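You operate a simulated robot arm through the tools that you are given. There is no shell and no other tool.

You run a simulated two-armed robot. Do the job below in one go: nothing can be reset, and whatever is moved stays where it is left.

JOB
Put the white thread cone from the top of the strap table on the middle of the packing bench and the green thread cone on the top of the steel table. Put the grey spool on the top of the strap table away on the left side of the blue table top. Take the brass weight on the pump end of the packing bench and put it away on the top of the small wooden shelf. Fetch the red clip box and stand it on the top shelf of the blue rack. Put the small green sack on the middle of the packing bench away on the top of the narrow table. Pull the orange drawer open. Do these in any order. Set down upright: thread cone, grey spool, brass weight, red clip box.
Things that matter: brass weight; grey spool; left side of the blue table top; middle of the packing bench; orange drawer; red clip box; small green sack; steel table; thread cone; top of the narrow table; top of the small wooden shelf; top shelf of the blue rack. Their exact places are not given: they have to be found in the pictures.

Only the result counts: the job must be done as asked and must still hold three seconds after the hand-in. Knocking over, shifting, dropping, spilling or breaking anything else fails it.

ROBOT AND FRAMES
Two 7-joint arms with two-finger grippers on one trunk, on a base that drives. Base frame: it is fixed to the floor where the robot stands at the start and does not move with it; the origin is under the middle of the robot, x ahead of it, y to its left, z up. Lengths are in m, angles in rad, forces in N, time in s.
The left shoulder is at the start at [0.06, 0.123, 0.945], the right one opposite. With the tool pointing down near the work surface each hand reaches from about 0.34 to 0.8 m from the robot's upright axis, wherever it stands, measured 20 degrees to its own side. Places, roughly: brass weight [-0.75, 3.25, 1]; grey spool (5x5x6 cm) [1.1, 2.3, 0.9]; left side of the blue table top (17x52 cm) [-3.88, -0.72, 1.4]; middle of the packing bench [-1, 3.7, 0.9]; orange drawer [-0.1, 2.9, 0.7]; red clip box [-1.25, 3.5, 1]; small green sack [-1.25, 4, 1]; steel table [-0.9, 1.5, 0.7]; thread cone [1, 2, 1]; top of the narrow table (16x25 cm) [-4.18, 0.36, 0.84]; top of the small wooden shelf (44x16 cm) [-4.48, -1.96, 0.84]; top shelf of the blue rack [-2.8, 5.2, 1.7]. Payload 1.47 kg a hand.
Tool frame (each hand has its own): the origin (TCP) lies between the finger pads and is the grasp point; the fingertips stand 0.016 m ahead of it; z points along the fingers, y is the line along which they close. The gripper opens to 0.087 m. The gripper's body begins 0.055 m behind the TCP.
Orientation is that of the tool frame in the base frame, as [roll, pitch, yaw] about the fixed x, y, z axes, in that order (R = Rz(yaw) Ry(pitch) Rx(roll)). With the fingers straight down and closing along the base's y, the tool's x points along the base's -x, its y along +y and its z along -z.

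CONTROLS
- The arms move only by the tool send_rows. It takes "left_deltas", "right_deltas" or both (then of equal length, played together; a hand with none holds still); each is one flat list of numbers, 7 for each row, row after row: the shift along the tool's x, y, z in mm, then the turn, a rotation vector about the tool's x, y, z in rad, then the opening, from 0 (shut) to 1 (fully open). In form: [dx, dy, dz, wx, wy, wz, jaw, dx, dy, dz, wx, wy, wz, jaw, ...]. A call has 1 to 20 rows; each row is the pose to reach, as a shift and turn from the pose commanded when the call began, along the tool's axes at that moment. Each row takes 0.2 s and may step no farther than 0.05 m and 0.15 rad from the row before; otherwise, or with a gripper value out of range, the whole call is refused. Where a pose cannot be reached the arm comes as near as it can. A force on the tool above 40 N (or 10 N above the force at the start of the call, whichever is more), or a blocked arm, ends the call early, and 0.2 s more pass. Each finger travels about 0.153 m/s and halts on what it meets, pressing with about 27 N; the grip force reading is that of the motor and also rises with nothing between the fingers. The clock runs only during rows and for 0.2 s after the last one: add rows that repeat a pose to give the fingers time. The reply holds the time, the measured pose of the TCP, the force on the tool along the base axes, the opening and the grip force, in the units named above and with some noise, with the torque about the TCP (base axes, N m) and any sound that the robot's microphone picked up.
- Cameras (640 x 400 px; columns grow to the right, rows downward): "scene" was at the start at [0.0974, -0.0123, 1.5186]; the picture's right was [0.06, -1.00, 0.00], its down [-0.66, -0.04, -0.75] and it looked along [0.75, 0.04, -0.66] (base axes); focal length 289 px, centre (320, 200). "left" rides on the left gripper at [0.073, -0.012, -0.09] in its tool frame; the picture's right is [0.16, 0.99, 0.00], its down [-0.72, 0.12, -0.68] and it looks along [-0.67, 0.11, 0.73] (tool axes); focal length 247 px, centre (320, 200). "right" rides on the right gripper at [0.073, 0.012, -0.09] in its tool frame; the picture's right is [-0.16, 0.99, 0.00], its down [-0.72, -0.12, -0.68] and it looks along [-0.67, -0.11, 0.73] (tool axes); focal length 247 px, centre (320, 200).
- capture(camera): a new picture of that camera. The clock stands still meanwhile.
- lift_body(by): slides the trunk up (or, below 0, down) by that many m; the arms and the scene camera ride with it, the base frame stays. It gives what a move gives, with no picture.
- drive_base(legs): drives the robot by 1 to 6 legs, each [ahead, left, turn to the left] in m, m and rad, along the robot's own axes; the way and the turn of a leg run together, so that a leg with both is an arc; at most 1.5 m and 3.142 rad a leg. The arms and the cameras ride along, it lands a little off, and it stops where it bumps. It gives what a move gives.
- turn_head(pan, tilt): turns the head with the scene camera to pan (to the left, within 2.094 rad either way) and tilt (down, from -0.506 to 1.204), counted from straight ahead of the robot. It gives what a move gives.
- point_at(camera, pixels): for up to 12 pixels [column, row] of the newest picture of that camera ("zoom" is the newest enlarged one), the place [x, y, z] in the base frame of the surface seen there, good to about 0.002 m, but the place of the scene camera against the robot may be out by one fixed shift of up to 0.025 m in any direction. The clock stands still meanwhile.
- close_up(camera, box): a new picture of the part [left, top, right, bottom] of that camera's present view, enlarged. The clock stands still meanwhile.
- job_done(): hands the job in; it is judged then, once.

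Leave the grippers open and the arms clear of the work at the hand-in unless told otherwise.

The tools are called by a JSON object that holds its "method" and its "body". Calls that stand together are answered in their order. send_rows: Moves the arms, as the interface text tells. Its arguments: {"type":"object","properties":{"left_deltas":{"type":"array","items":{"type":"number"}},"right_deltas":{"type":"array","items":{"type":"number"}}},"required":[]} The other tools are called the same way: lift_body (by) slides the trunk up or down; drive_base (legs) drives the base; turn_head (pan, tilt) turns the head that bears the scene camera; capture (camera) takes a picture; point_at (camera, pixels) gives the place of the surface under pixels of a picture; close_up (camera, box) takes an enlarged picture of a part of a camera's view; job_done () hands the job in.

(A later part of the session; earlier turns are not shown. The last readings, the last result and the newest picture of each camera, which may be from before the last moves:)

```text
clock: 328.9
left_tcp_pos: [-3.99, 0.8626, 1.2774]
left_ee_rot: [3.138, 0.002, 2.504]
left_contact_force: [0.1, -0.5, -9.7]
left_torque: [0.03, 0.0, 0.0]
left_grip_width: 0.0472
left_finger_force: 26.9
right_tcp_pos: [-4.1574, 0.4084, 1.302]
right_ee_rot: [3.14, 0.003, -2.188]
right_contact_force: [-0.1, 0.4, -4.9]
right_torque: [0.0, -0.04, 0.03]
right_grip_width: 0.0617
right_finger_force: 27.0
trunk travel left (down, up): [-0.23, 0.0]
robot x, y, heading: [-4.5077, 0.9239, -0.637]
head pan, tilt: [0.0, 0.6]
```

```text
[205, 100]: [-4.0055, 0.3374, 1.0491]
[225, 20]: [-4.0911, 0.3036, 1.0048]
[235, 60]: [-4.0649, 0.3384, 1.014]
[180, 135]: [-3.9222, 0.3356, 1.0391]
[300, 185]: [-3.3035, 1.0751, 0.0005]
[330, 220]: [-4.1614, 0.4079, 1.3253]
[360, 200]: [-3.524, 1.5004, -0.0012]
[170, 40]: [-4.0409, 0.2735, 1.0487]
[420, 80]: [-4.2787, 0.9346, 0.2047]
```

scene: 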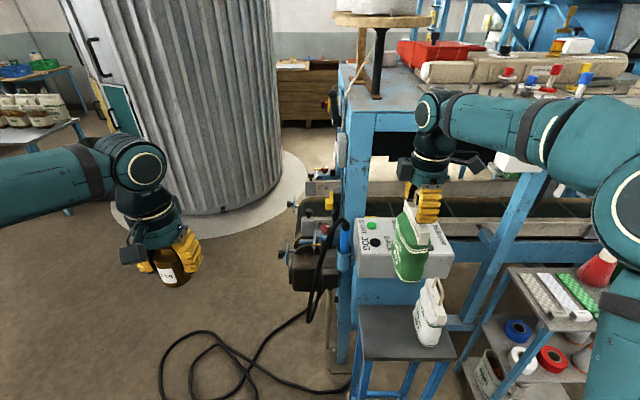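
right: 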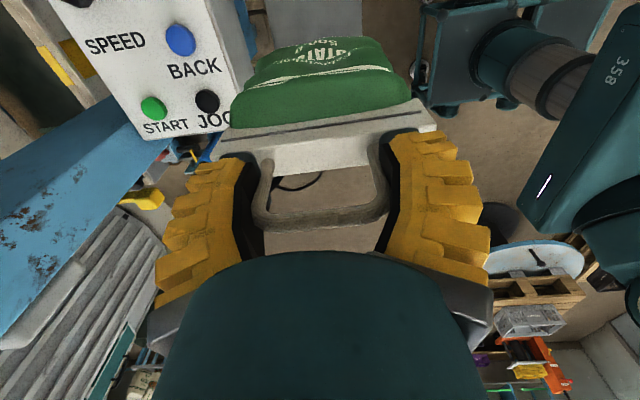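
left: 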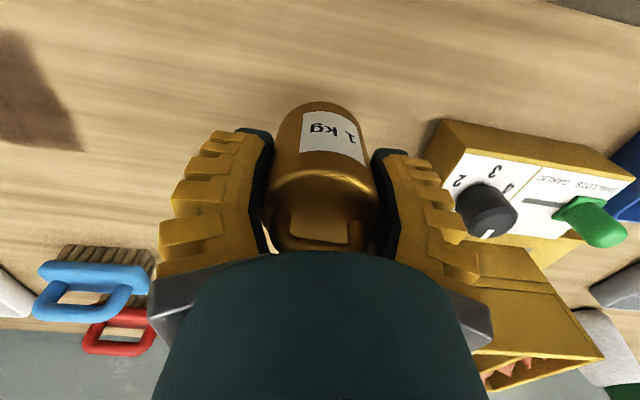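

The wrist view gives a consistent correction for the scene camera: true = scene + (-0.005,+0.02,-0.0095). Corrected target centre n -2.065, -t 3.632; stand z 0.839, so touch-down TCP z ≈ 1.019. Lowering to 1.06 first.

{"method": "send_rows", "body": {"right_deltas": [-13.5, 7, 20, 0, 0, 0, 0.3, -13.5, 7, 60, 0, 0, 0, 0.3, -13.5, 7, 100, 0, 0, 0, 0.3, -13.5, 7, 140, 0, 0, 0, 0.3, -13.5, 7, 180, 0, 0, 0, 0.3, -13.5, 7, 215, 0, 0, 0, 0.3, -13.5, 7, 240, 0, 0, 0, 0.3, -13.5, 7, 240, 0, 0, 0, 0.3]}}

{"method": "capture", "body": {"camera": "scene"}}

{"method": "close_up", "body": {"camera": "scene", "box": [310, 240, 502, 360]}}

{"method": "capture", "body": {"camera": "right"}}

```text
clock: 330.7
left_tcp_pos: [-3.9891, 0.8625, 1.2775]
left_ee_rot: [3.139, 0.003, 2.505]
left_contact_force: [0.4, -0.1, -9.2]
left_torque: [0.03, -0.01, 0.01]
left_grip_width: 0.0471
left_finger_force: 26.8
right_tcp_pos: [-4.1539, 0.4225, 1.0615]
right_ee_rot: [3.14, 0.001, -2.19]
right_contact_force: [-0.9, 1.2, -4.6]
right_torque: [-0.03, 0.01, -0.02]
right_grip_width: 0.0615
right_finger_force: 26.8
trunk travel left (down, up): [-0.23, 0.0]
robot x, y, heading: [-4.507, 0.9253, -0.64]
head pan, tilt: [0.0, 0.6]
```

```text
taken
```

scene: 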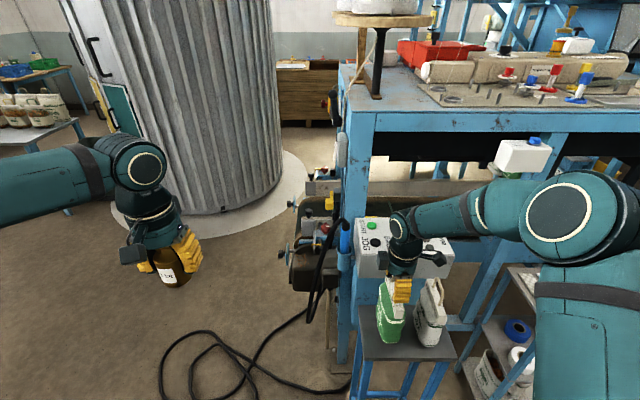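

```text
3.33 times, centred on (406, 300) of scene
```

zoom: 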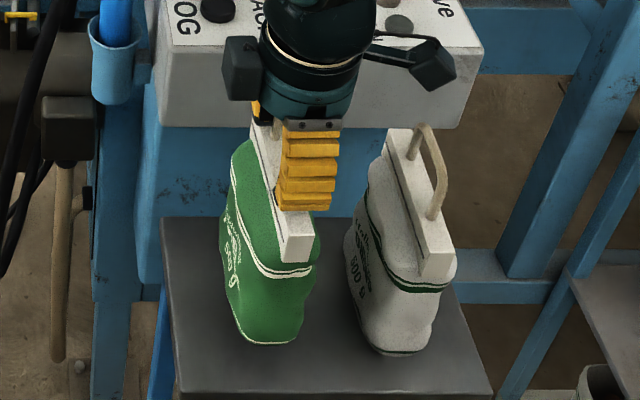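

```text
taken
```

right: 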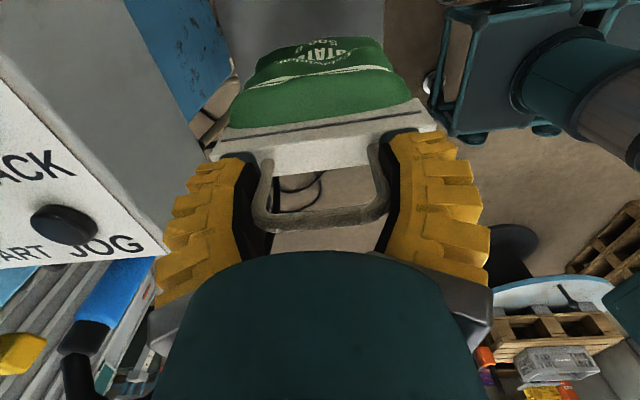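

The sack hangs upright over the free half beside the onion packet. Lowering 41 mm to the stand.

{"method": "send_rows", "body": {"right_deltas": [0, 0, 20, 0, 0, 0, 0.3, 0, 0, 32, 0, 0, 0, 0.3, 0, 0, 38, 0, 0, 0, 0.3, 0, 0, 42, 0, 0, 0, 0.3, 0, 0, 42, 0, 0, 0, 0.3]}}

{"method": "close_up", "body": {"camera": "scene", "box": [310, 240, 502, 360]}}

```text
clock: 331.9
left_tcp_pos: [-3.9888, 0.8632, 1.2771]
left_ee_rot: [3.14, 0.003, 2.504]
left_contact_force: [0.4, -0.1, -10.2]
left_torque: [-0.02, 0.02, 0.01]
left_grip_width: 0.0473
left_finger_force: 27.0
right_tcp_pos: [-4.1546, 0.4229, 1.0212]
right_ee_rot: [-3.141, 0.002, -2.192]
right_contact_force: [-1.2, 1.3, 5.4]
right_torque: [-0.17, -0.06, 0.0]
right_grip_width: 0.0617
right_finger_force: 26.7
trunk travel left (down, up): [-0.23, 0.0]
robot x, y, heading: [-4.5029, 0.9236, -0.64]
head pan, tilt: [0.0, 0.6]
```

```text
3.33 times, centred on (406, 300) of scene
```

zoom: 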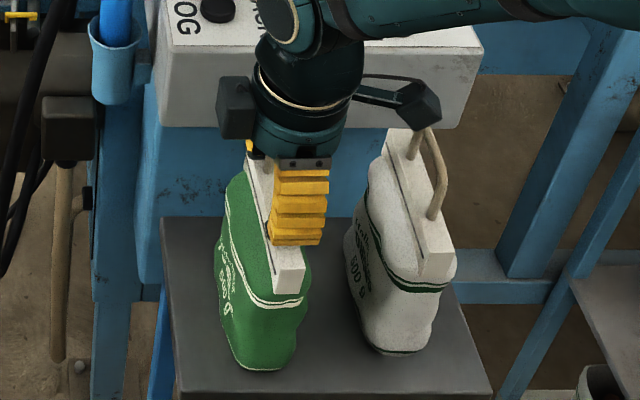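

The sack is standing on the stand. Opening the jaws and rising straight up.

{"method": "send_rows", "body": {"right_deltas": [0, 0, 0, 0, 0, 0, 0.75, 0, 0, 0, 0, 0, 0, 0.92, 0, 0, 0, 0, 0, 0, 0.92, 0, 0, -20, 0, 0, 0, 0.92, 0, 0, -50, 0, 0, 0, 0.92, 0, 0, -90, 0, 0, 0, 0.92, 0, 0, -135, 0, 0, 0, 0.92, 0, 0, -180, 0, 0, 0, 0.92, 0, 0, -225, 0, 0, 0, 0.92, 0, 0, -270, 0, 0, 0, 1, 0, 0, -280, 0, 0, 0, 1]}}

{"method": "capture", "body": {"camera": "scene"}}

```text
clock: 334.3
left_tcp_pos: [-3.9882, 0.8635, 1.2771]
left_ee_rot: [3.139, 0.002, 2.506]
left_contact_force: [-0.1, 0.3, -9.8]
left_torque: [0.01, 0.02, -0.01]
left_grip_width: 0.047
left_finger_force: 27.1
right_tcp_pos: [-4.155, 0.4244, 1.3014]
right_ee_rot: [3.138, 0.001, -2.189]
right_contact_force: [0.9, -0.6, 0.1]
right_torque: [0.02, 0.02, 0.0]
right_grip_width: 0.087
right_finger_force: 0.0
trunk travel left (down, up): [-0.23, 0.0]
robot x, y, heading: [-4.5059, 0.9228, -0.64]
head pan, tilt: [0.0, 0.6]
```

```text
taken
```

scene: 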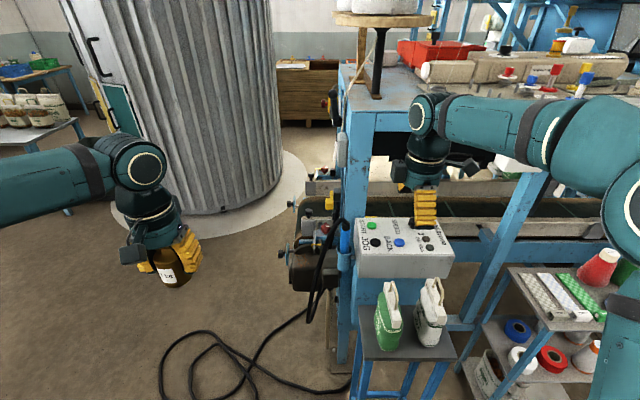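

The green sack stands on the narrow table. I turn the right wrist back and look toward the small wooden shelf (behind the machine).

{"method": "send_rows", "body": {"right_deltas": [-10, 10, 0, 0, 0, 0.147, 1, -20, 25, 0, 0, 0, 0.294, 1, -30, 45, 0, 0, 0, 0.441, 1, -40, 65, 0, 0, 0, 0.588, 1, -50, 85, 0, 0, 0, 0.735, 1, -55, 105, 0, 0, 0, 0.882, 1, -60, 125, 0, 0, 0, 1.029, 1, -60, 145, 0, 0, 0, 1.176, 1, -60, 165, 0, 0, 0, 1.324, 1, -60, 185, 0, 0, 0, 1.47, 1, -60, 200, 0, 0, 0, 1.57, 1]}}

{"method": "turn_head", "body": {"pan": -1.0, "tilt": 0.4}}

{"method": "capture", "body": {"camera": "scene"}}

{"method": "turn_head", "body": {"pan": -0.4, "tilt": 0.4}}

{"method": "capture", "body": {"camera": "scene"}}

```text
clock: 336.7
left_tcp_pos: [-3.9886, 0.8623, 1.2771]
left_ee_rot: [3.14, 0.002, 2.505]
left_contact_force: [0.3, 0.2, -9.4]
left_torque: [-0.05, 0.01, 0.03]
left_grip_width: 0.0472
left_finger_force: 26.6
right_tcp_pos: [-4.283, 0.5878, 1.3011]
right_ee_rot: [3.14, -0.001, 2.521]
right_contact_force: [-1.0, -0.6, 0.1]
right_torque: [0.0, -0.02, -0.02]
right_grip_width: 0.087
right_finger_force: 0.2
trunk travel left (down, up): [-0.23, 0.0]
robot x, y, heading: [-4.5074, 0.9271, -0.636]
head pan, tilt: [0.0, 0.6]
```

```text
clock: 337.9
left_tcp_pos: [-3.9889, 0.8627, 1.2776]
left_ee_rot: [3.14, 0.002, 2.505]
left_contact_force: [0.6, 0.3, -9.4]
left_torque: [-0.01, -0.02, 0.01]
left_grip_width: 0.0471
left_finger_force: 27.0
right_tcp_pos: [-4.2831, 0.5884, 1.3015]
right_ee_rot: [3.14, -0.002, 2.524]
right_contact_force: [-0.7, 0.2, 0.2]
right_torque: [0.04, 0.0, -0.01]
right_grip_width: 0.0872
right_finger_force: 0.0
trunk travel left (down, up): [-0.23, 0.0]
robot x, y, heading: [-4.5059, 0.9268, -0.636]
head pan, tilt: [-1.0, 0.4]
```

```text
taken
```

scene: 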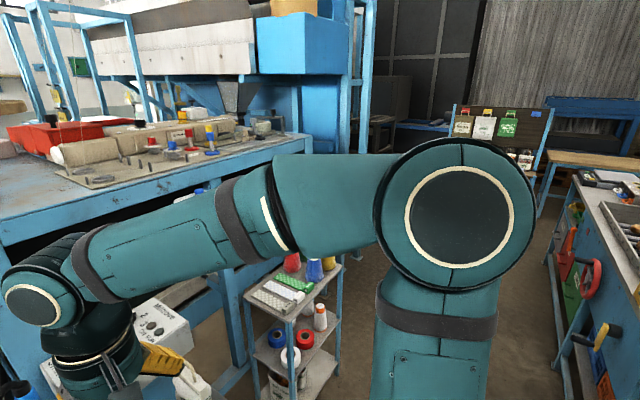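

```text
clock: 338.9
left_tcp_pos: [-3.9881, 0.8625, 1.2769]
left_ee_rot: [3.14, 0.002, 2.504]
left_contact_force: [0.7, 0.1, -10.5]
left_torque: [-0.03, -0.04, -0.01]
left_grip_width: 0.0472
left_finger_force: 26.8
right_tcp_pos: [-4.2833, 0.589, 1.3008]
right_ee_rot: [3.14, -0.002, 2.525]
right_contact_force: [-0.1, 0.7, -0.6]
right_torque: [0.01, 0.01, 0.0]
right_grip_width: 0.087
right_finger_force: 0.1
trunk travel left (down, up): [-0.23, 0.0]
robot x, y, heading: [-4.5065, 0.9304, -0.642]
head pan, tilt: [-0.4, 0.4]
```

```text
taken
```

scene: 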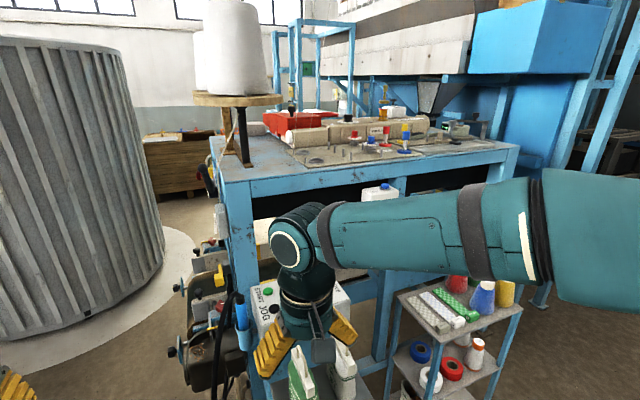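

The blue machine top is long; its left strip is on the far side from here. I'd go round the front of the machine, between it and the silo. Measuring silo base, machine corners and top from this view.

{"method": "point_at", "body": {"camera": "scene", "pixels": [[165, 265], [110, 308], [40, 330], [190, 240], [150, 345], [225, 175], [505, 155], [300, 170], [400, 160], [215, 150], [280, 145], [440, 140]]}}

{"method": "close_up", "body": {"camera": "scene", "box": [180, 80, 500, 280]}}

```text
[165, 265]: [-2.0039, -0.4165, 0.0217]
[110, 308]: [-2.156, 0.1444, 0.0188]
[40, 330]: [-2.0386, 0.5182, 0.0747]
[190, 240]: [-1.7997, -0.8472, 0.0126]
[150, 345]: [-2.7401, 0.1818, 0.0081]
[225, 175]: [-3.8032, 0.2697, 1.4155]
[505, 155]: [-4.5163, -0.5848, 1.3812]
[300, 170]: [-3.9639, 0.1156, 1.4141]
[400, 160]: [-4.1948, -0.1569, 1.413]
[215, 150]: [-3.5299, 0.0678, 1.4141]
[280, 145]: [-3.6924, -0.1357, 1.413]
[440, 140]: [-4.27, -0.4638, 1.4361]
```

```text
2.00 times, centred on (340, 180) of scene
```

zoom: 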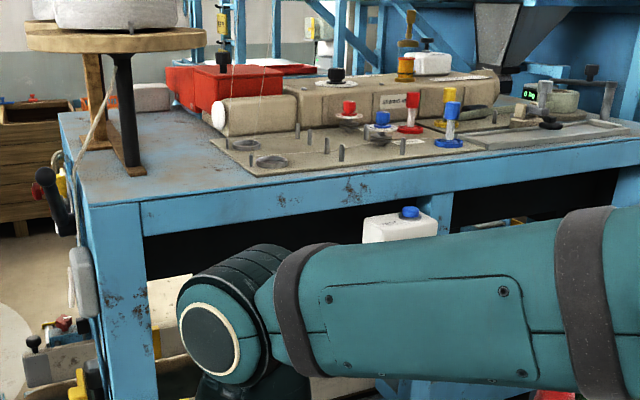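

The blue top's true height is about 1.405. Now I drive back out through the gap to (-2.75,1.35) and face south to see the passage on the machine's left side.

{"method": "drive_base", "body": {"legs": [[0.257, 0.839, 0], [0.902, 0.547, 0], [0, 0, -1.3]]}}

{"method": "turn_head", "body": {"pan": 0.0, "tilt": 0.35}}

{"method": "capture", "body": {"camera": "scene"}}

```text
clock: 354.7
left_tcp_pos: [-2.679, 0.8263, 1.2778]
left_ee_rot: [3.14, 0.001, 1.223]
left_contact_force: [0.2, -0.7, -10.3]
left_torque: [-0.01, -0.02, -0.04]
left_grip_width: 0.0472
left_finger_force: 27.0
right_tcp_pos: [-3.0263, 1.0282, 1.3004]
right_ee_rot: [3.141, 0.0, 1.24]
right_contact_force: [0.2, 0.8, -0.1]
right_torque: [0.01, -0.01, -0.01]
right_grip_width: 0.0871
right_finger_force: 0.1
trunk travel left (down, up): [-0.23, 0.0]
robot x, y, heading: [-2.7671, 1.3379, -1.92]
head pan, tilt: [-0.4, 0.4]
```

```text
clock: 355.5
left_tcp_pos: [-2.6795, 0.8254, 1.278]
left_ee_rot: [3.138, 0.002, 1.22]
left_contact_force: [0.9, -0.4, -9.5]
left_torque: [0.04, 0.0, -0.02]
left_grip_width: 0.0468
left_finger_force: 26.8
right_tcp_pos: [-3.0264, 1.0294, 1.3007]
right_ee_rot: [3.14, -0.003, 1.241]
right_contact_force: [0.2, -0.2, -0.6]
right_torque: [0.01, 0.0, -0.01]
right_grip_width: 0.0872
right_finger_force: 0.0
trunk travel left (down, up): [-0.23, 0.0]
robot x, y, heading: [-2.7687, 1.3373, -1.919]
head pan, tilt: [0.0, 0.351]
```

```text
taken
```

scene: 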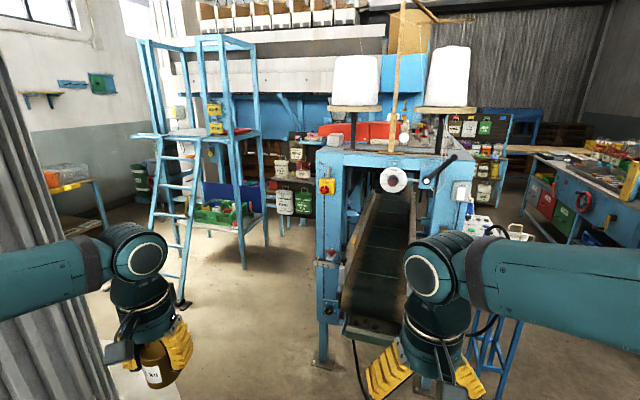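

The passage left of the machine is open; bags and shelves stand behind it. Zooming there.

{"method": "close_up", "body": {"camera": "scene", "box": [240, 120, 368, 200]}}

{"method": "point_at", "body": {"camera": "zoom", "pixels": [[230, 320], [320, 330], [300, 180], [190, 200], [190, 290], [420, 130], [250, 90], [330, 250], [130, 300], [60, 390], [480, 180]]}}

{"method": "close_up", "body": {"camera": "scene", "box": [130, 120, 322, 240]}}

```text
5.00 times, centred on (304, 160) of scene
```

zoom: 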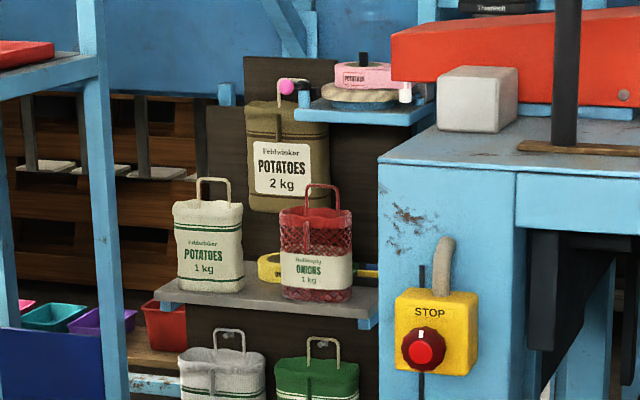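

```text
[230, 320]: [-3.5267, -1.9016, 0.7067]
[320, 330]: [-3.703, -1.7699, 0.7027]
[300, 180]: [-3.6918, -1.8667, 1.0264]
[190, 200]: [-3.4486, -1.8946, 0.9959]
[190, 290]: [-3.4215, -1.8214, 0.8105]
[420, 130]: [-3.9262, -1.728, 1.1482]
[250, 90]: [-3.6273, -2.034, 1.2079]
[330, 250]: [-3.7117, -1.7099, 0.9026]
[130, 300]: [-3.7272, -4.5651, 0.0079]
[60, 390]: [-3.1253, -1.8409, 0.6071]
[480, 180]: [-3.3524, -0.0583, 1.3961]
```

```text
3.33 times, centred on (226, 180) of scene
```

zoom: 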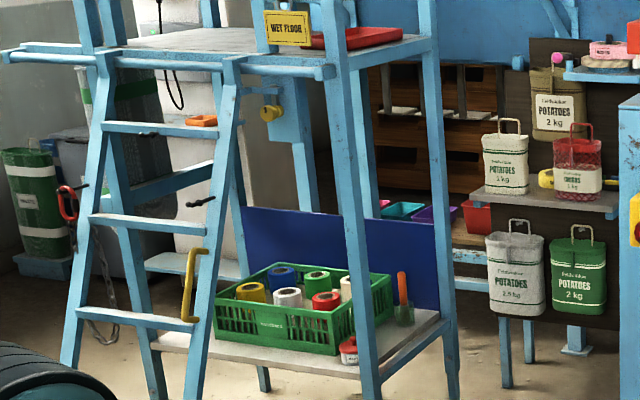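

I'll measure the ladder feet, platform posts, display board and machine's left foot for the passage.

{"method": "point_at", "body": {"camera": "scene", "pixels": [[182, 300], [150, 225], [244, 266], [266, 243], [322, 362], [320, 270], [300, 225], [282, 232], [160, 385], [230, 330], [310, 205], [255, 225]]}}

```text
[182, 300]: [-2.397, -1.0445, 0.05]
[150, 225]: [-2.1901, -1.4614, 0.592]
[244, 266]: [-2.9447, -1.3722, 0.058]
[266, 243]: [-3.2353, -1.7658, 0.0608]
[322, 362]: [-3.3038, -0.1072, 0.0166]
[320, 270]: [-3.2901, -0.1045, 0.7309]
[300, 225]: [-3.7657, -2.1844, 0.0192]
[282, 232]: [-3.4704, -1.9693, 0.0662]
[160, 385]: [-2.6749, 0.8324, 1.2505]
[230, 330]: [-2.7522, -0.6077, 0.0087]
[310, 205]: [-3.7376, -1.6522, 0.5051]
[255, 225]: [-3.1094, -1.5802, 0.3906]
```

Passage is about 1 m wide between machine and ladder platform. Driving down it to about (-2.92,-0.3), turning to the machine's direction (-2.27).

{"method": "drive_base", "body": {"legs": [[0.8, 0.21, 0], [0.79, 0.21, 0], [0, 0, -0.35]]}}

{"method": "capture", "body": {"camera": "scene"}}

```text
clock: 365.0
left_tcp_pos: [-3.041, -0.8104, 1.2774]
left_ee_rot: [3.141, 0.0, 0.857]
left_contact_force: [0.4, 0.3, -10.0]
left_torque: [0.04, -0.03, 0.01]
left_grip_width: 0.047
left_finger_force: 27.3
right_tcp_pos: [-3.29, -0.4982, 1.301]
right_ee_rot: [3.141, -0.001, 0.875]
right_contact_force: [-0.3, 0.0, -0.2]
right_torque: [0.02, 0.02, 0.0]
right_grip_width: 0.087
right_finger_force: 0.2
trunk travel left (down, up): [-0.23, 0.0]
robot x, y, heading: [-2.9357, -0.2999, -2.288]
head pan, tilt: [0.0, 0.351]
```

```text
taken
```

scene: 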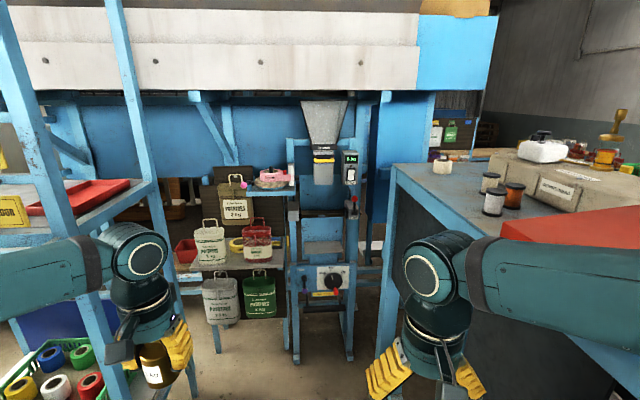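

I now see the filler with hopper and the blue table's left strip at right. Zooming on the region around (329,196) where the small wooden shelf should be.

{"method": "close_up", "body": {"camera": "scene", "box": [170, 130, 400, 275]}}

{"method": "point_at", "body": {"camera": "zoom", "pixels": [[420, 250], [500, 270], [400, 310], [530, 320], [270, 130], [100, 355], [560, 250], [470, 370], [590, 320], [420, 180], [440, 330], [540, 100]]}}

{"method": "close_up", "body": {"camera": "scene", "box": [380, 90, 640, 252]}}

```text
2.76 times, centred on (285, 202) of scene
```

zoom: 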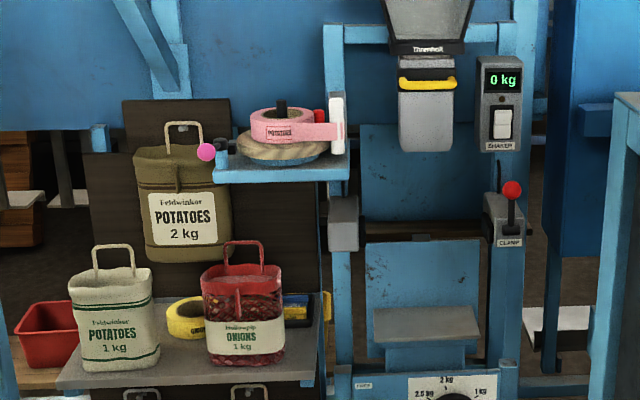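

```text
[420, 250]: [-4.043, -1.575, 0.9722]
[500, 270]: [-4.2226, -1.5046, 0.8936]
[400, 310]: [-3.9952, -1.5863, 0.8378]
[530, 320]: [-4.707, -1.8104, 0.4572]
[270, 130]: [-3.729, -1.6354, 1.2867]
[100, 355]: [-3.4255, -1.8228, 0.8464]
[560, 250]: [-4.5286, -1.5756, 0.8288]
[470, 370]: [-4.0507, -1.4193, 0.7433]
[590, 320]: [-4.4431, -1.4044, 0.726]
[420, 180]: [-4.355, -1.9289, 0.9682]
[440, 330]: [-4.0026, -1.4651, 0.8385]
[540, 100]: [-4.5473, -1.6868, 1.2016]
```

```text
2.46 times, centred on (510, 171) of scene
```

zoom: 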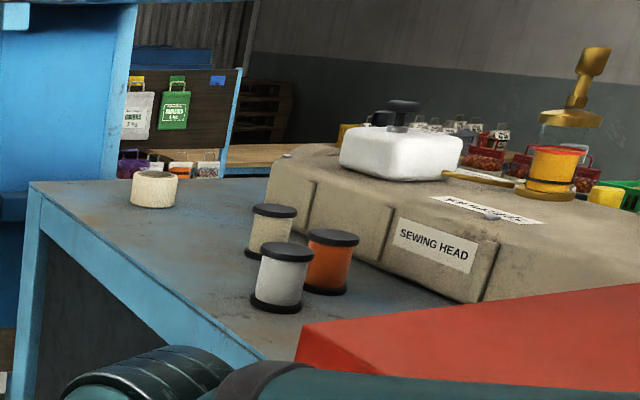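

On the blue top's left strip I see three small spools and a roll, with free space — good for the grey spool later. The small wooden shelf is hidden behind the filler. I'll shift back-left a little to look past it.

{"method": "drive_base", "body": {"legs": [[-0.15, 0.25, 0]]}}

{"method": "turn_head", "body": {"pan": -0.05, "tilt": 0.3}}

{"method": "capture", "body": {"camera": "scene"}}

{"method": "close_up", "body": {"camera": "scene", "box": [220, 120, 412, 240]}}

```text
clock: 367.8
left_tcp_pos: [-2.7552, -0.867, 1.2764]
left_ee_rot: [3.14, 0.003, 0.852]
left_contact_force: [0.5, 0.8, -9.2]
left_torque: [0.02, -0.02, 0.0]
left_grip_width: 0.0467
left_finger_force: 26.7
right_tcp_pos: [-3.0042, -0.5494, 1.3011]
right_ee_rot: [3.14, -0.002, 0.868]
right_contact_force: [0.0, -0.3, 0.0]
right_torque: [0.01, -0.02, 0.01]
right_grip_width: 0.0871
right_finger_force: 0.0
trunk travel left (down, up): [-0.23, 0.0]
robot x, y, heading: [-2.6469, -0.3561, -2.294]
head pan, tilt: [0.0, 0.351]
```

```text
clock: 368.5
left_tcp_pos: [-2.7537, -0.866, 1.2761]
left_ee_rot: [3.139, 0.0, 0.849]
left_contact_force: [-0.3, -0.1, -8.9]
left_torque: [-0.01, 0.02, -0.01]
left_grip_width: 0.047
left_finger_force: 27.1
right_tcp_pos: [-3.0045, -0.5486, 1.3006]
right_ee_rot: [3.14, -0.002, 0.869]
right_contact_force: [0.1, 0.1, -0.8]
right_torque: [-0.01, 0.0, 0.0]
right_grip_width: 0.087
right_finger_force: 0.1
trunk travel left (down, up): [-0.23, 0.0]
robot x, y, heading: [-2.6501, -0.3523, -2.289]
head pan, tilt: [-0.051, 0.3]
```

```text
taken
```

scene: 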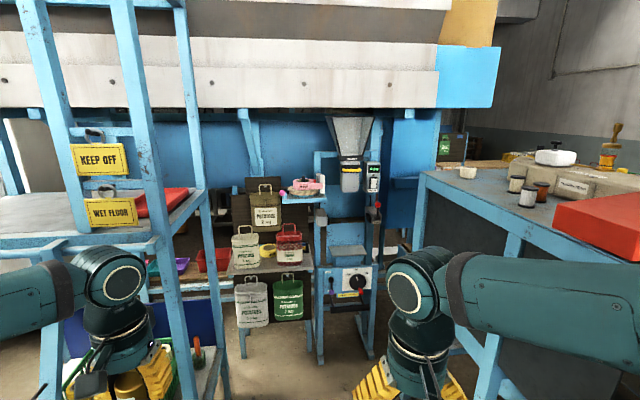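

```text
3.33 times, centred on (316, 180) of scene
```

zoom: 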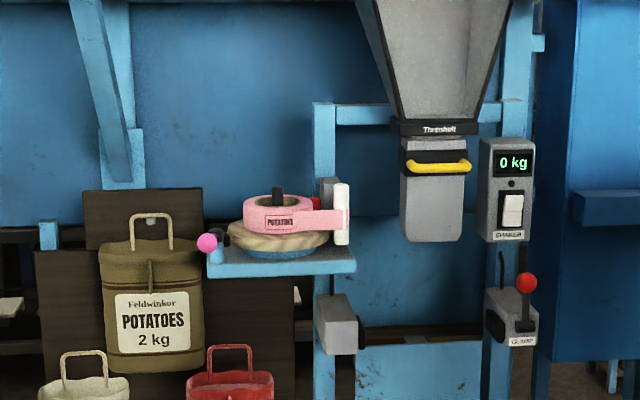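

Nothing of the shelf shows from this side; a gap there is too narrow to pass. I'll go round to the west aisle entrance and look down that side.

{"method": "drive_base", "body": {"legs": [[-0.59, -0.616, 0], [-0.591, -0.616, 0], [0.583, -0.819, 0], [0.86, -0.3, 0]]}}

{"method": "turn_head", "body": {"pan": 0.3, "tilt": 0.35}}

{"method": "capture", "body": {"camera": "scene"}}

{"method": "turn_head", "body": {"pan": -0.3, "tilt": 0.5}}

{"method": "capture", "body": {"camera": "scene"}}

```text
clock: 391.5
left_tcp_pos: [-4.697, 0.4336, 1.2769]
left_ee_rot: [3.14, 0.0, 0.899]
left_contact_force: [0.0, -0.4, -9.8]
left_torque: [-0.04, -0.02, 0.01]
left_grip_width: 0.0466
left_finger_force: 26.9
right_tcp_pos: [-4.9614, 0.7366, 1.299]
right_ee_rot: [3.138, -0.002, 0.917]
right_contact_force: [-0.6, 0.2, 0.8]
right_torque: [0.04, 0.02, 0.03]
right_grip_width: 0.0872
right_finger_force: 0.1
trunk travel left (down, up): [-0.23, 0.0]
robot x, y, heading: [-4.6202, 0.9482, -2.25]
head pan, tilt: [-0.051, 0.3]
```

```text
clock: 392.4
left_tcp_pos: [-4.6981, 0.4332, 1.2769]
left_ee_rot: [3.141, 0.001, 0.9]
left_contact_force: [0.0, -0.1, -9.8]
left_torque: [-0.01, 0.01, 0.0]
left_grip_width: 0.0466
left_finger_force: 27.2
right_tcp_pos: [-4.9614, 0.7366, 1.3012]
right_ee_rot: [3.139, -0.003, 0.916]
right_contact_force: [0.0, -1.4, 0.3]
right_torque: [-0.01, 0.0, 0.01]
right_grip_width: 0.0869
right_finger_force: 0.0
trunk travel left (down, up): [-0.23, 0.0]
robot x, y, heading: [-4.6207, 0.9508, -2.242]
head pan, tilt: [0.3, 0.351]
```

```text
taken
```

scene: 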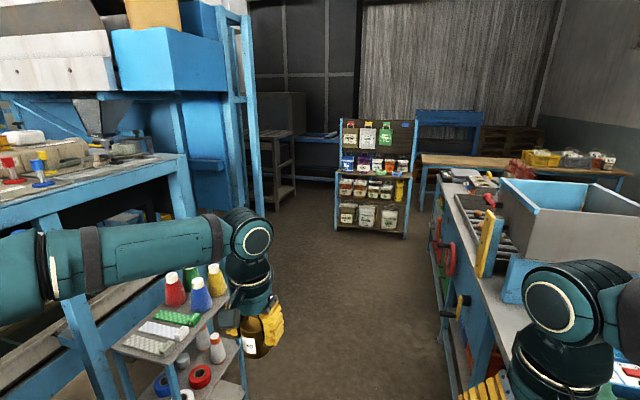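

```text
clock: 393.4
left_tcp_pos: [-4.6985, 0.4328, 1.2773]
left_ee_rot: [3.139, 0.0, 0.9]
left_contact_force: [0.2, 0.4, -9.8]
left_torque: [-0.02, 0.0, 0.0]
left_grip_width: 0.0466
left_finger_force: 26.6
right_tcp_pos: [-4.9625, 0.7378, 1.3008]
right_ee_rot: [3.139, -0.001, 0.916]
right_contact_force: [0.9, 0.3, 0.3]
right_torque: [0.0, -0.02, 0.03]
right_grip_width: 0.087
right_finger_force: 0.0
trunk travel left (down, up): [-0.23, 0.0]
robot x, y, heading: [-4.6183, 0.9477, -2.242]
head pan, tilt: [-0.3, 0.499]
```

```text
taken
```

scene: 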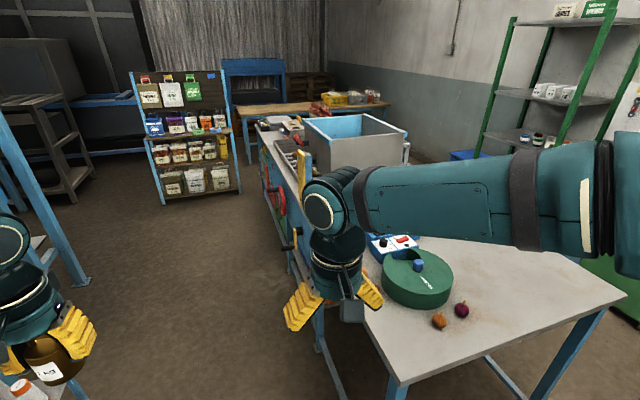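

In the first view I noticed a small dark wooden shelf unit at (275,140). Looking there again and measuring.

{"method": "turn_head", "body": {"pan": 0.45, "tilt": 0.35}}

{"method": "capture", "body": {"camera": "scene"}}

{"method": "close_up", "body": {"camera": "scene", "box": [260, 100, 388, 220]}}

```text
clock: 394.5
left_tcp_pos: [-4.6969, 0.4327, 1.2769]
left_ee_rot: [3.139, 0.0, 0.9]
left_contact_force: [0.6, -0.9, -10.2]
left_torque: [-0.01, 0.01, 0.02]
left_grip_width: 0.047
left_finger_force: 26.8
right_tcp_pos: [-4.9619, 0.7367, 1.3008]
right_ee_rot: [3.141, -0.001, 0.917]
right_contact_force: [0.6, -0.4, -0.4]
right_torque: [-0.01, -0.01, 0.03]
right_grip_width: 0.0871
right_finger_force: 0.0
trunk travel left (down, up): [-0.23, 0.0]
robot x, y, heading: [-4.6206, 0.952, -2.243]
head pan, tilt: [0.45, 0.351]
```

```text
taken
```

scene: 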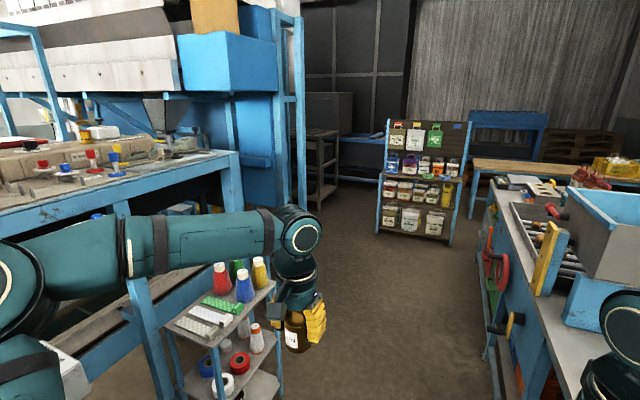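

```text
3.33 times, centred on (324, 160) of scene
```

zoom: 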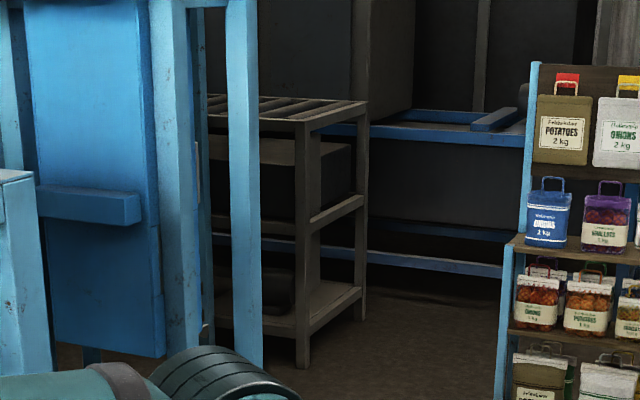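

Measuring that slatted rack's top and the display rack.

{"method": "point_at", "body": {"camera": "zoom", "pixels": [[300, 120], [280, 108], [330, 200], [340, 110], [300, 330], [360, 300], [90, 205], [30, 200], [245, 200], [180, 200], [540, 240], [240, 340]]}}

{"method": "point_at", "body": {"camera": "scene", "pixels": [[270, 385], [275, 300], [240, 290], [180, 330], [490, 300], [497, 390], [515, 330], [375, 232], [450, 245], [225, 165], [455, 160]]}}

```text
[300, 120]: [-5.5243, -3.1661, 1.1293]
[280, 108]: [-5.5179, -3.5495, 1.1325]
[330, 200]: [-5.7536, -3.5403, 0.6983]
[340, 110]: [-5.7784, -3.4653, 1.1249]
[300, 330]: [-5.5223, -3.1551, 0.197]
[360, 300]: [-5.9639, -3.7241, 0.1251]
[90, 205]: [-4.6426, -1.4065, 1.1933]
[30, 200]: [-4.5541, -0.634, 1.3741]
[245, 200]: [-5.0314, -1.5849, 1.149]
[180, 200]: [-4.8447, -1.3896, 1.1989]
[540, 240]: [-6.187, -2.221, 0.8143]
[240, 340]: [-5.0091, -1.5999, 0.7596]
```

```text
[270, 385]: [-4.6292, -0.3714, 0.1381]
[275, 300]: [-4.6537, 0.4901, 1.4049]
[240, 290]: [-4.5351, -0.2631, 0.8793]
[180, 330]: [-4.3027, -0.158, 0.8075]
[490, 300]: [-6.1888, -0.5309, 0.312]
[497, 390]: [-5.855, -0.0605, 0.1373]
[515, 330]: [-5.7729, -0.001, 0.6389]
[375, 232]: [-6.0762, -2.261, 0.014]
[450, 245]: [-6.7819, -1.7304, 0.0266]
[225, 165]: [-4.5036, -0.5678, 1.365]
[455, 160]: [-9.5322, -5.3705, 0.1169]
```

That slatted rack is too far away. The true spot (-4.48,-1.96) lies behind the filler, near the blue structure. I'll move down the aisle (about 1.1 m wide) to look in from the west.

{"method": "drive_base", "body": {"legs": [[0, 0.264, 0], [1.2, 0, -0.03]]}}

{"method": "turn_head", "body": {"pan": 1.1, "tilt": 0.4}}

{"method": "capture", "body": {"camera": "scene"}}

```text
clock: 403.0
left_tcp_pos: [-5.2794, -0.6516, 1.2771]
left_ee_rot: [3.14, 0.001, 0.858]
left_contact_force: [-0.2, -0.2, -9.8]
left_torque: [-0.02, 0.02, -0.04]
left_grip_width: 0.0468
left_finger_force: 27.2
right_tcp_pos: [-5.5332, -0.3373, 1.3012]
right_ee_rot: [3.141, -0.001, 0.878]
right_contact_force: [-0.6, -0.2, 0.2]
right_torque: [0.05, -0.01, 0.0]
right_grip_width: 0.087
right_finger_force: 0.0
trunk travel left (down, up): [-0.23, 0.0]
robot x, y, heading: [-5.1833, -0.1357, -2.283]
head pan, tilt: [0.45, 0.351]
```

```text
clock: 404.1
left_tcp_pos: [-5.2803, -0.6508, 1.2771]
left_ee_rot: [-3.141, 0.001, 0.859]
left_contact_force: [-0.2, -0.7, -10.0]
left_torque: [-0.01, 0.02, 0.02]
left_grip_width: 0.0468
left_finger_force: 27.9
right_tcp_pos: [-5.5331, -0.3382, 1.3009]
right_ee_rot: [3.139, -0.002, 0.876]
right_contact_force: [-0.3, -0.4, 0.1]
right_torque: [-0.02, 0.0, 0.01]
right_grip_width: 0.0871
right_finger_force: 0.1
trunk travel left (down, up): [-0.23, 0.0]
robot x, y, heading: [-5.1794, -0.1401, -2.287]
head pan, tilt: [1.1, 0.4]
```

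```text
taken
```

scene: 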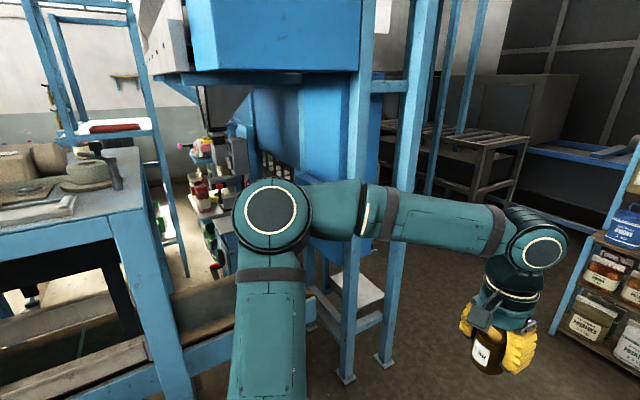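

The arm blocks the view there. I'll turn the robot left by 1.05 rad so that the spot is straight ahead between the arms.

{"method": "drive_base", "body": {"legs": [[0, 0, 1.05]]}}

{"method": "turn_head", "body": {"pan": 0.0, "tilt": 0.4}}

{"method": "capture", "body": {"camera": "scene"}}

{"method": "close_up", "body": {"camera": "scene", "box": [220, 120, 444, 260]}}

```text
clock: 407.1
left_tcp_pos: [-4.7908, -0.4857, 1.2753]
left_ee_rot: [3.139, 0.0, 1.893]
left_contact_force: [0.0, -0.2, -10.2]
left_torque: [-0.04, 0.01, 0.03]
left_grip_width: 0.0465
left_finger_force: 26.9
right_tcp_pos: [-5.187, -0.543, 1.2998]
right_ee_rot: [3.139, -0.003, 1.912]
right_contact_force: [0.5, 0.3, 0.6]
right_torque: [-0.02, -0.01, -0.02]
right_grip_width: 0.0871
right_finger_force: 0.1
trunk travel left (down, up): [-0.23, 0.0]
robot x, y, heading: [-5.1794, -0.1389, -1.25]
head pan, tilt: [1.1, 0.4]
```

```text
clock: 408.4
left_tcp_pos: [-4.7897, -0.4859, 1.2772]
left_ee_rot: [3.141, 0.0, 1.894]
left_contact_force: [0.4, 0.0, -9.3]
left_torque: [0.02, -0.02, -0.03]
left_grip_width: 0.0465
left_finger_force: 27.0
right_tcp_pos: [-5.1881, -0.5426, 1.3004]
right_ee_rot: [3.138, -0.001, 1.912]
right_contact_force: [0.0, 0.9, -1.2]
right_torque: [0.0, 0.02, 0.0]
right_grip_width: 0.087
right_finger_force: 0.1
trunk travel left (down, up): [-0.23, 0.0]
robot x, y, heading: [-5.1818, -0.1397, -1.249]
head pan, tilt: [0.0, 0.4]
```

```text
taken
```

scene: 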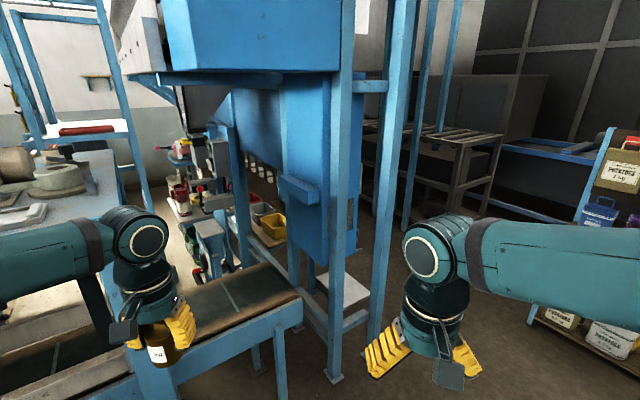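

```text
2.86 times, centred on (332, 190) of scene
```

zoom: 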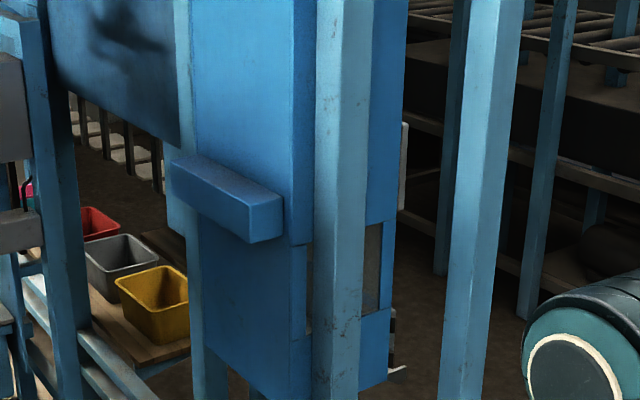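

There: a wooden shelf with red, grey and yellow bins shows behind the blue post at (270,230). Measuring it.

{"method": "point_at", "body": {"camera": "zoom", "pixels": [[170, 350], [110, 330], [185, 355], [60, 200], [90, 240], [120, 280], [150, 320], [130, 370], [40, 300], [150, 260], [90, 345], [120, 110]]}}

{"method": "close_up", "body": {"camera": "scene", "box": [210, 170, 306, 230]}}

```text
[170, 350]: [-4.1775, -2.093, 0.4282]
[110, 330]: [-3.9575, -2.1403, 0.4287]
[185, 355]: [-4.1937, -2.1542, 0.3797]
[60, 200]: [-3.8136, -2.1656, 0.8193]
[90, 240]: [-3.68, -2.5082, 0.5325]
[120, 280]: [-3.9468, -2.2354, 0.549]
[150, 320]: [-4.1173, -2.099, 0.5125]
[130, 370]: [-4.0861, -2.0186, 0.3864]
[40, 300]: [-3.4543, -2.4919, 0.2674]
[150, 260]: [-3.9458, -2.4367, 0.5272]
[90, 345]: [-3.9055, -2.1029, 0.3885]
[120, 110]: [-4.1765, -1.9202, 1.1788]
```

```text
6.67 times, centred on (258, 200) of scene
```

zoom: 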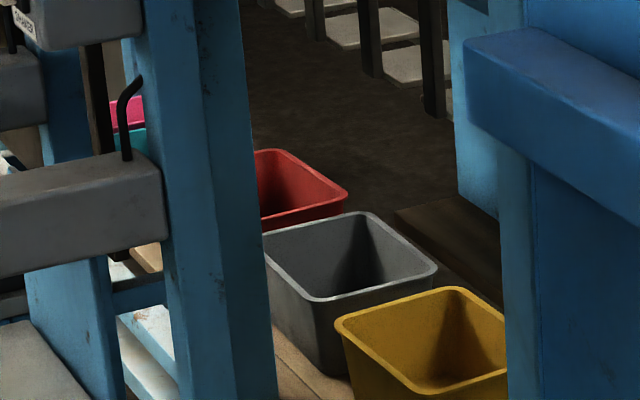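

That bin shelf is at z 0.43, not ours; the wanted spot is behind the blue panel. I'll go farther round to the south-west side and look in from there.

{"method": "drive_base", "body": {"legs": [[0.53, -0.478, 0], [0.53, -0.475, 0], [0, 0, 0.72]]}}

{"method": "turn_head", "body": {"pan": 0.0, "tilt": 0.4}}

{"method": "capture", "body": {"camera": "scene"}}

```text
clock: 419.3
left_tcp_pos: [-5.2078, -1.4351, 1.2771]
left_ee_rot: [3.14, -0.001, 2.642]
left_contact_force: [-0.4, 0.6, -10.0]
left_torque: [0.02, 0.01, 0.02]
left_grip_width: 0.0462
left_finger_force: 26.8
right_tcp_pos: [-5.4601, -1.748, 1.3011]
right_ee_rot: [3.141, -0.002, 2.661]
right_contact_force: [0.0, -0.5, -0.4]
right_torque: [-0.01, 0.01, 0.01]
right_grip_width: 0.087
right_finger_force: 0.0
trunk travel left (down, up): [-0.23, 0.0]
robot x, y, heading: [-5.7296, -1.4453, -0.502]
head pan, tilt: [0.0, 0.4]
```

```text
clock: 419.9
left_tcp_pos: [-5.2069, -1.4358, 1.2762]
left_ee_rot: [3.14, 0.0, 2.642]
left_contact_force: [-0.2, 0.1, -9.7]
left_torque: [0.01, 0.02, -0.02]
left_grip_width: 0.0463
left_finger_force: 26.7
right_tcp_pos: [-5.4607, -1.7484, 1.3001]
right_ee_rot: [3.14, -0.002, 2.66]
right_contact_force: [0.4, -0.2, -0.2]
right_torque: [-0.01, -0.02, 0.01]
right_grip_width: 0.0871
right_finger_force: 0.0
trunk travel left (down, up): [-0.23, 0.0]
robot x, y, heading: [-5.7313, -1.4452, -0.504]
head pan, tilt: [0.0, 0.4]
```

```text
taken
```

scene: 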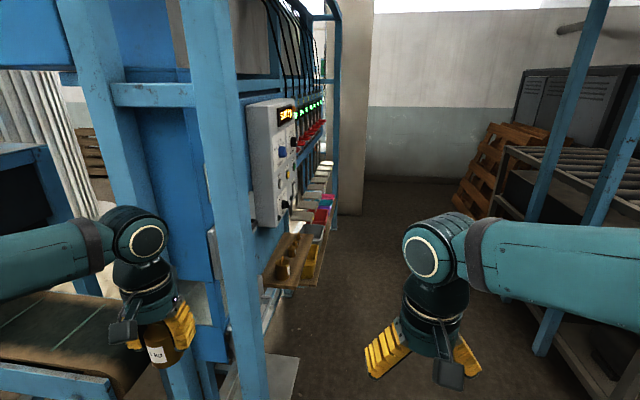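

Found: under a control panel on the south side of the blue structure is a small wooden shelf with blocks on it at (290,258). Zooming and measuring.

{"method": "close_up", "body": {"camera": "scene", "box": [220, 180, 380, 300]}}

{"method": "point_at", "body": {"camera": "zoom", "pixels": [[180, 320], [300, 340], [310, 230], [240, 300], [290, 300], [160, 350], [330, 260], [350, 330], [370, 200], [130, 280], [260, 340], [420, 150]]}}

```text
3.33 times, centred on (300, 240) of scene
```

zoom: 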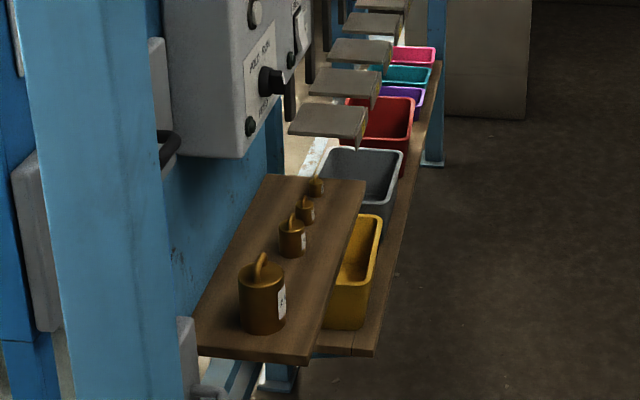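

```text
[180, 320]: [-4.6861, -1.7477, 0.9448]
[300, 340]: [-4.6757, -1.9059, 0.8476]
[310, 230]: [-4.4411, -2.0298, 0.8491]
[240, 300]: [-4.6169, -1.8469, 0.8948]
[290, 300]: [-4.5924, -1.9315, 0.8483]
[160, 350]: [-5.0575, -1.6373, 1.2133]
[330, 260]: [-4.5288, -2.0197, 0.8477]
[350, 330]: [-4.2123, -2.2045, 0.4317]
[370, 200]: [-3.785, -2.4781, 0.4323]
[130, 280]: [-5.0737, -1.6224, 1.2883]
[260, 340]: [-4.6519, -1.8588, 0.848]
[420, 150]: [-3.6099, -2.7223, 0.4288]
```

The shelf holds a row of four brass weights down its middle. I'll zoom further to find the gap for the 1 kg weight.

{"method": "close_up", "body": {"camera": "scene", "box": [260, 220, 332, 285]}}

{"method": "point_at", "body": {"camera": "zoom", "pixels": [[120, 370], [290, 380], [155, 330], [200, 345], [240, 320], [255, 210], [290, 205], [300, 265], [330, 170], [345, 120], [385, 90], [190, 200]]}}

```text
6.15 times, centred on (296, 252) of scene
```

zoom: 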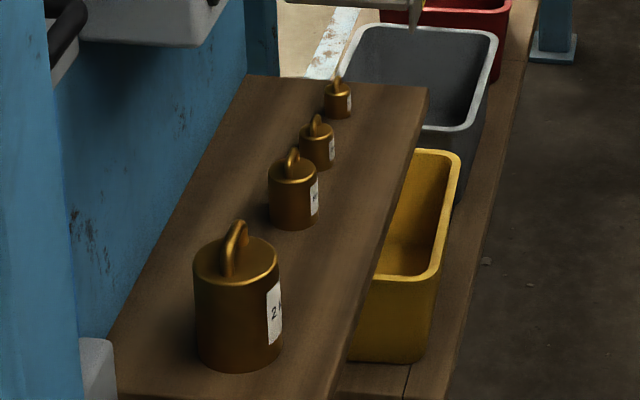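

```text
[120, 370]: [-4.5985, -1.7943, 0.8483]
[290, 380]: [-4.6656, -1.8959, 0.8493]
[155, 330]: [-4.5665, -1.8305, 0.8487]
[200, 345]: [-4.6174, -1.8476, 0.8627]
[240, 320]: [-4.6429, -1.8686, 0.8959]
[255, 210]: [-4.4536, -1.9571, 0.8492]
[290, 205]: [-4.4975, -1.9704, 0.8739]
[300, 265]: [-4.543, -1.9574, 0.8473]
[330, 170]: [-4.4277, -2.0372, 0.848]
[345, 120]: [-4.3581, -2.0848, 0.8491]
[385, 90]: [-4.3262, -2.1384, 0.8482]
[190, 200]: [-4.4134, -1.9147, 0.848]
```

The row: 2 kg at one end, a gap, then smaller ones — the gap (~11 cm) fits the 1 kg weight. Now measuring the control panel above and the posts, to see how the hand can get in.

{"method": "point_at", "body": {"camera": "scene", "pixels": [[255, 170], [258, 222], [285, 212], [296, 200], [298, 105], [250, 110], [235, 300], [210, 250], [217, 310], [248, 220], [325, 130], [330, 90]]}}

{"method": "close_up", "body": {"camera": "scene", "box": [200, 80, 360, 200]}}

```text
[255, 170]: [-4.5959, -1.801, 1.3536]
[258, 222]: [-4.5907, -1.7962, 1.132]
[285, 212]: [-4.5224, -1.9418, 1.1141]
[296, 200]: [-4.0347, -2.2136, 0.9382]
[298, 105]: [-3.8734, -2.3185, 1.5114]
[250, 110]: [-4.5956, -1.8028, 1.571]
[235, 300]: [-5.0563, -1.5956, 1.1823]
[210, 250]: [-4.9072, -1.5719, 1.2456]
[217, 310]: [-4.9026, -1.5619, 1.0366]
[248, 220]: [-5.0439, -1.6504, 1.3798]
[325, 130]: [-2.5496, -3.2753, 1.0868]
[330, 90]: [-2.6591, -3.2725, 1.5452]
```

```text
3.33 times, centred on (280, 140) of scene
```

zoom: 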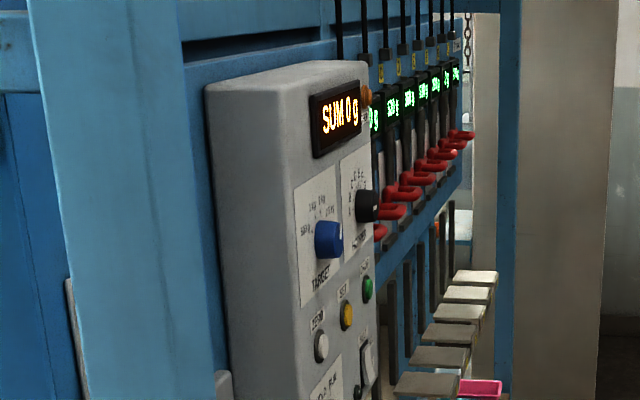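

The "SUM" panel overhangs the back of the shelf. I need exact edges, so I measure shelf edge points and panel front points.

{"method": "close_up", "body": {"camera": "scene", "box": [250, 195, 346, 285]}}

{"method": "point_at", "body": {"camera": "zoom", "pixels": [[296, 370], [362, 220], [396, 140], [130, 345], [200, 220], [250, 135], [150, 40], [210, 60], [270, 20], [175, 90], [225, 85], [60, 75]]}}

```text
4.44 times, centred on (298, 240) of scene
```

zoom: 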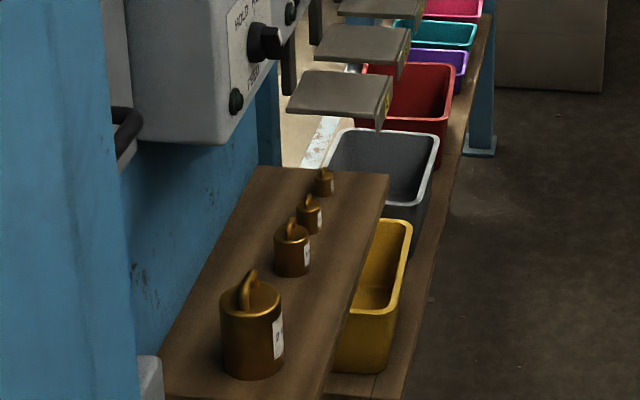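

```text
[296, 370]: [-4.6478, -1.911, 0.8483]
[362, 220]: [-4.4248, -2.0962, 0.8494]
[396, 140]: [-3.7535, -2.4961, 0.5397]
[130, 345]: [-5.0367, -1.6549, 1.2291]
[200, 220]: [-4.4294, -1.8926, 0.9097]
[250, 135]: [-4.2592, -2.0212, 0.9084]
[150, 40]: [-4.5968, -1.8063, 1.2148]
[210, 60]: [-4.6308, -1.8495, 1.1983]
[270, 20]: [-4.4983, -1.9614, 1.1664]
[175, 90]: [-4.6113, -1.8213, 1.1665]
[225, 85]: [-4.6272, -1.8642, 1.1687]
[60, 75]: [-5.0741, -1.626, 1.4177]
```

The panel's underside is at z ≈1.10, protruding ~0.10 m from the wall; the shelf is 0.16 m deep, so a nearly upright hand fits in front when tilted slightly. I'll plan to stand on the aisle side facing the wall. Checking floor obstacles: (283,375), (545,345), (300,330).

{"method": "point_at", "body": {"camera": "scene", "pixels": [[285, 372], [545, 345], [300, 330], [270, 395], [590, 395], [350, 300], [420, 240], [300, 290], [262, 320], [460, 330]]}}

```text
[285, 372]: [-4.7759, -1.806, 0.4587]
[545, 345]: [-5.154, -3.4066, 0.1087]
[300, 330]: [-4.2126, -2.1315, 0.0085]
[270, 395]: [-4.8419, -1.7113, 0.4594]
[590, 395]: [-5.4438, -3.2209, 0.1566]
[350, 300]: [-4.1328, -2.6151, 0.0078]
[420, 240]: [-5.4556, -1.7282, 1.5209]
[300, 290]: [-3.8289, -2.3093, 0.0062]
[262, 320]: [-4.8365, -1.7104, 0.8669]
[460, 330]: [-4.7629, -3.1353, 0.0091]
```

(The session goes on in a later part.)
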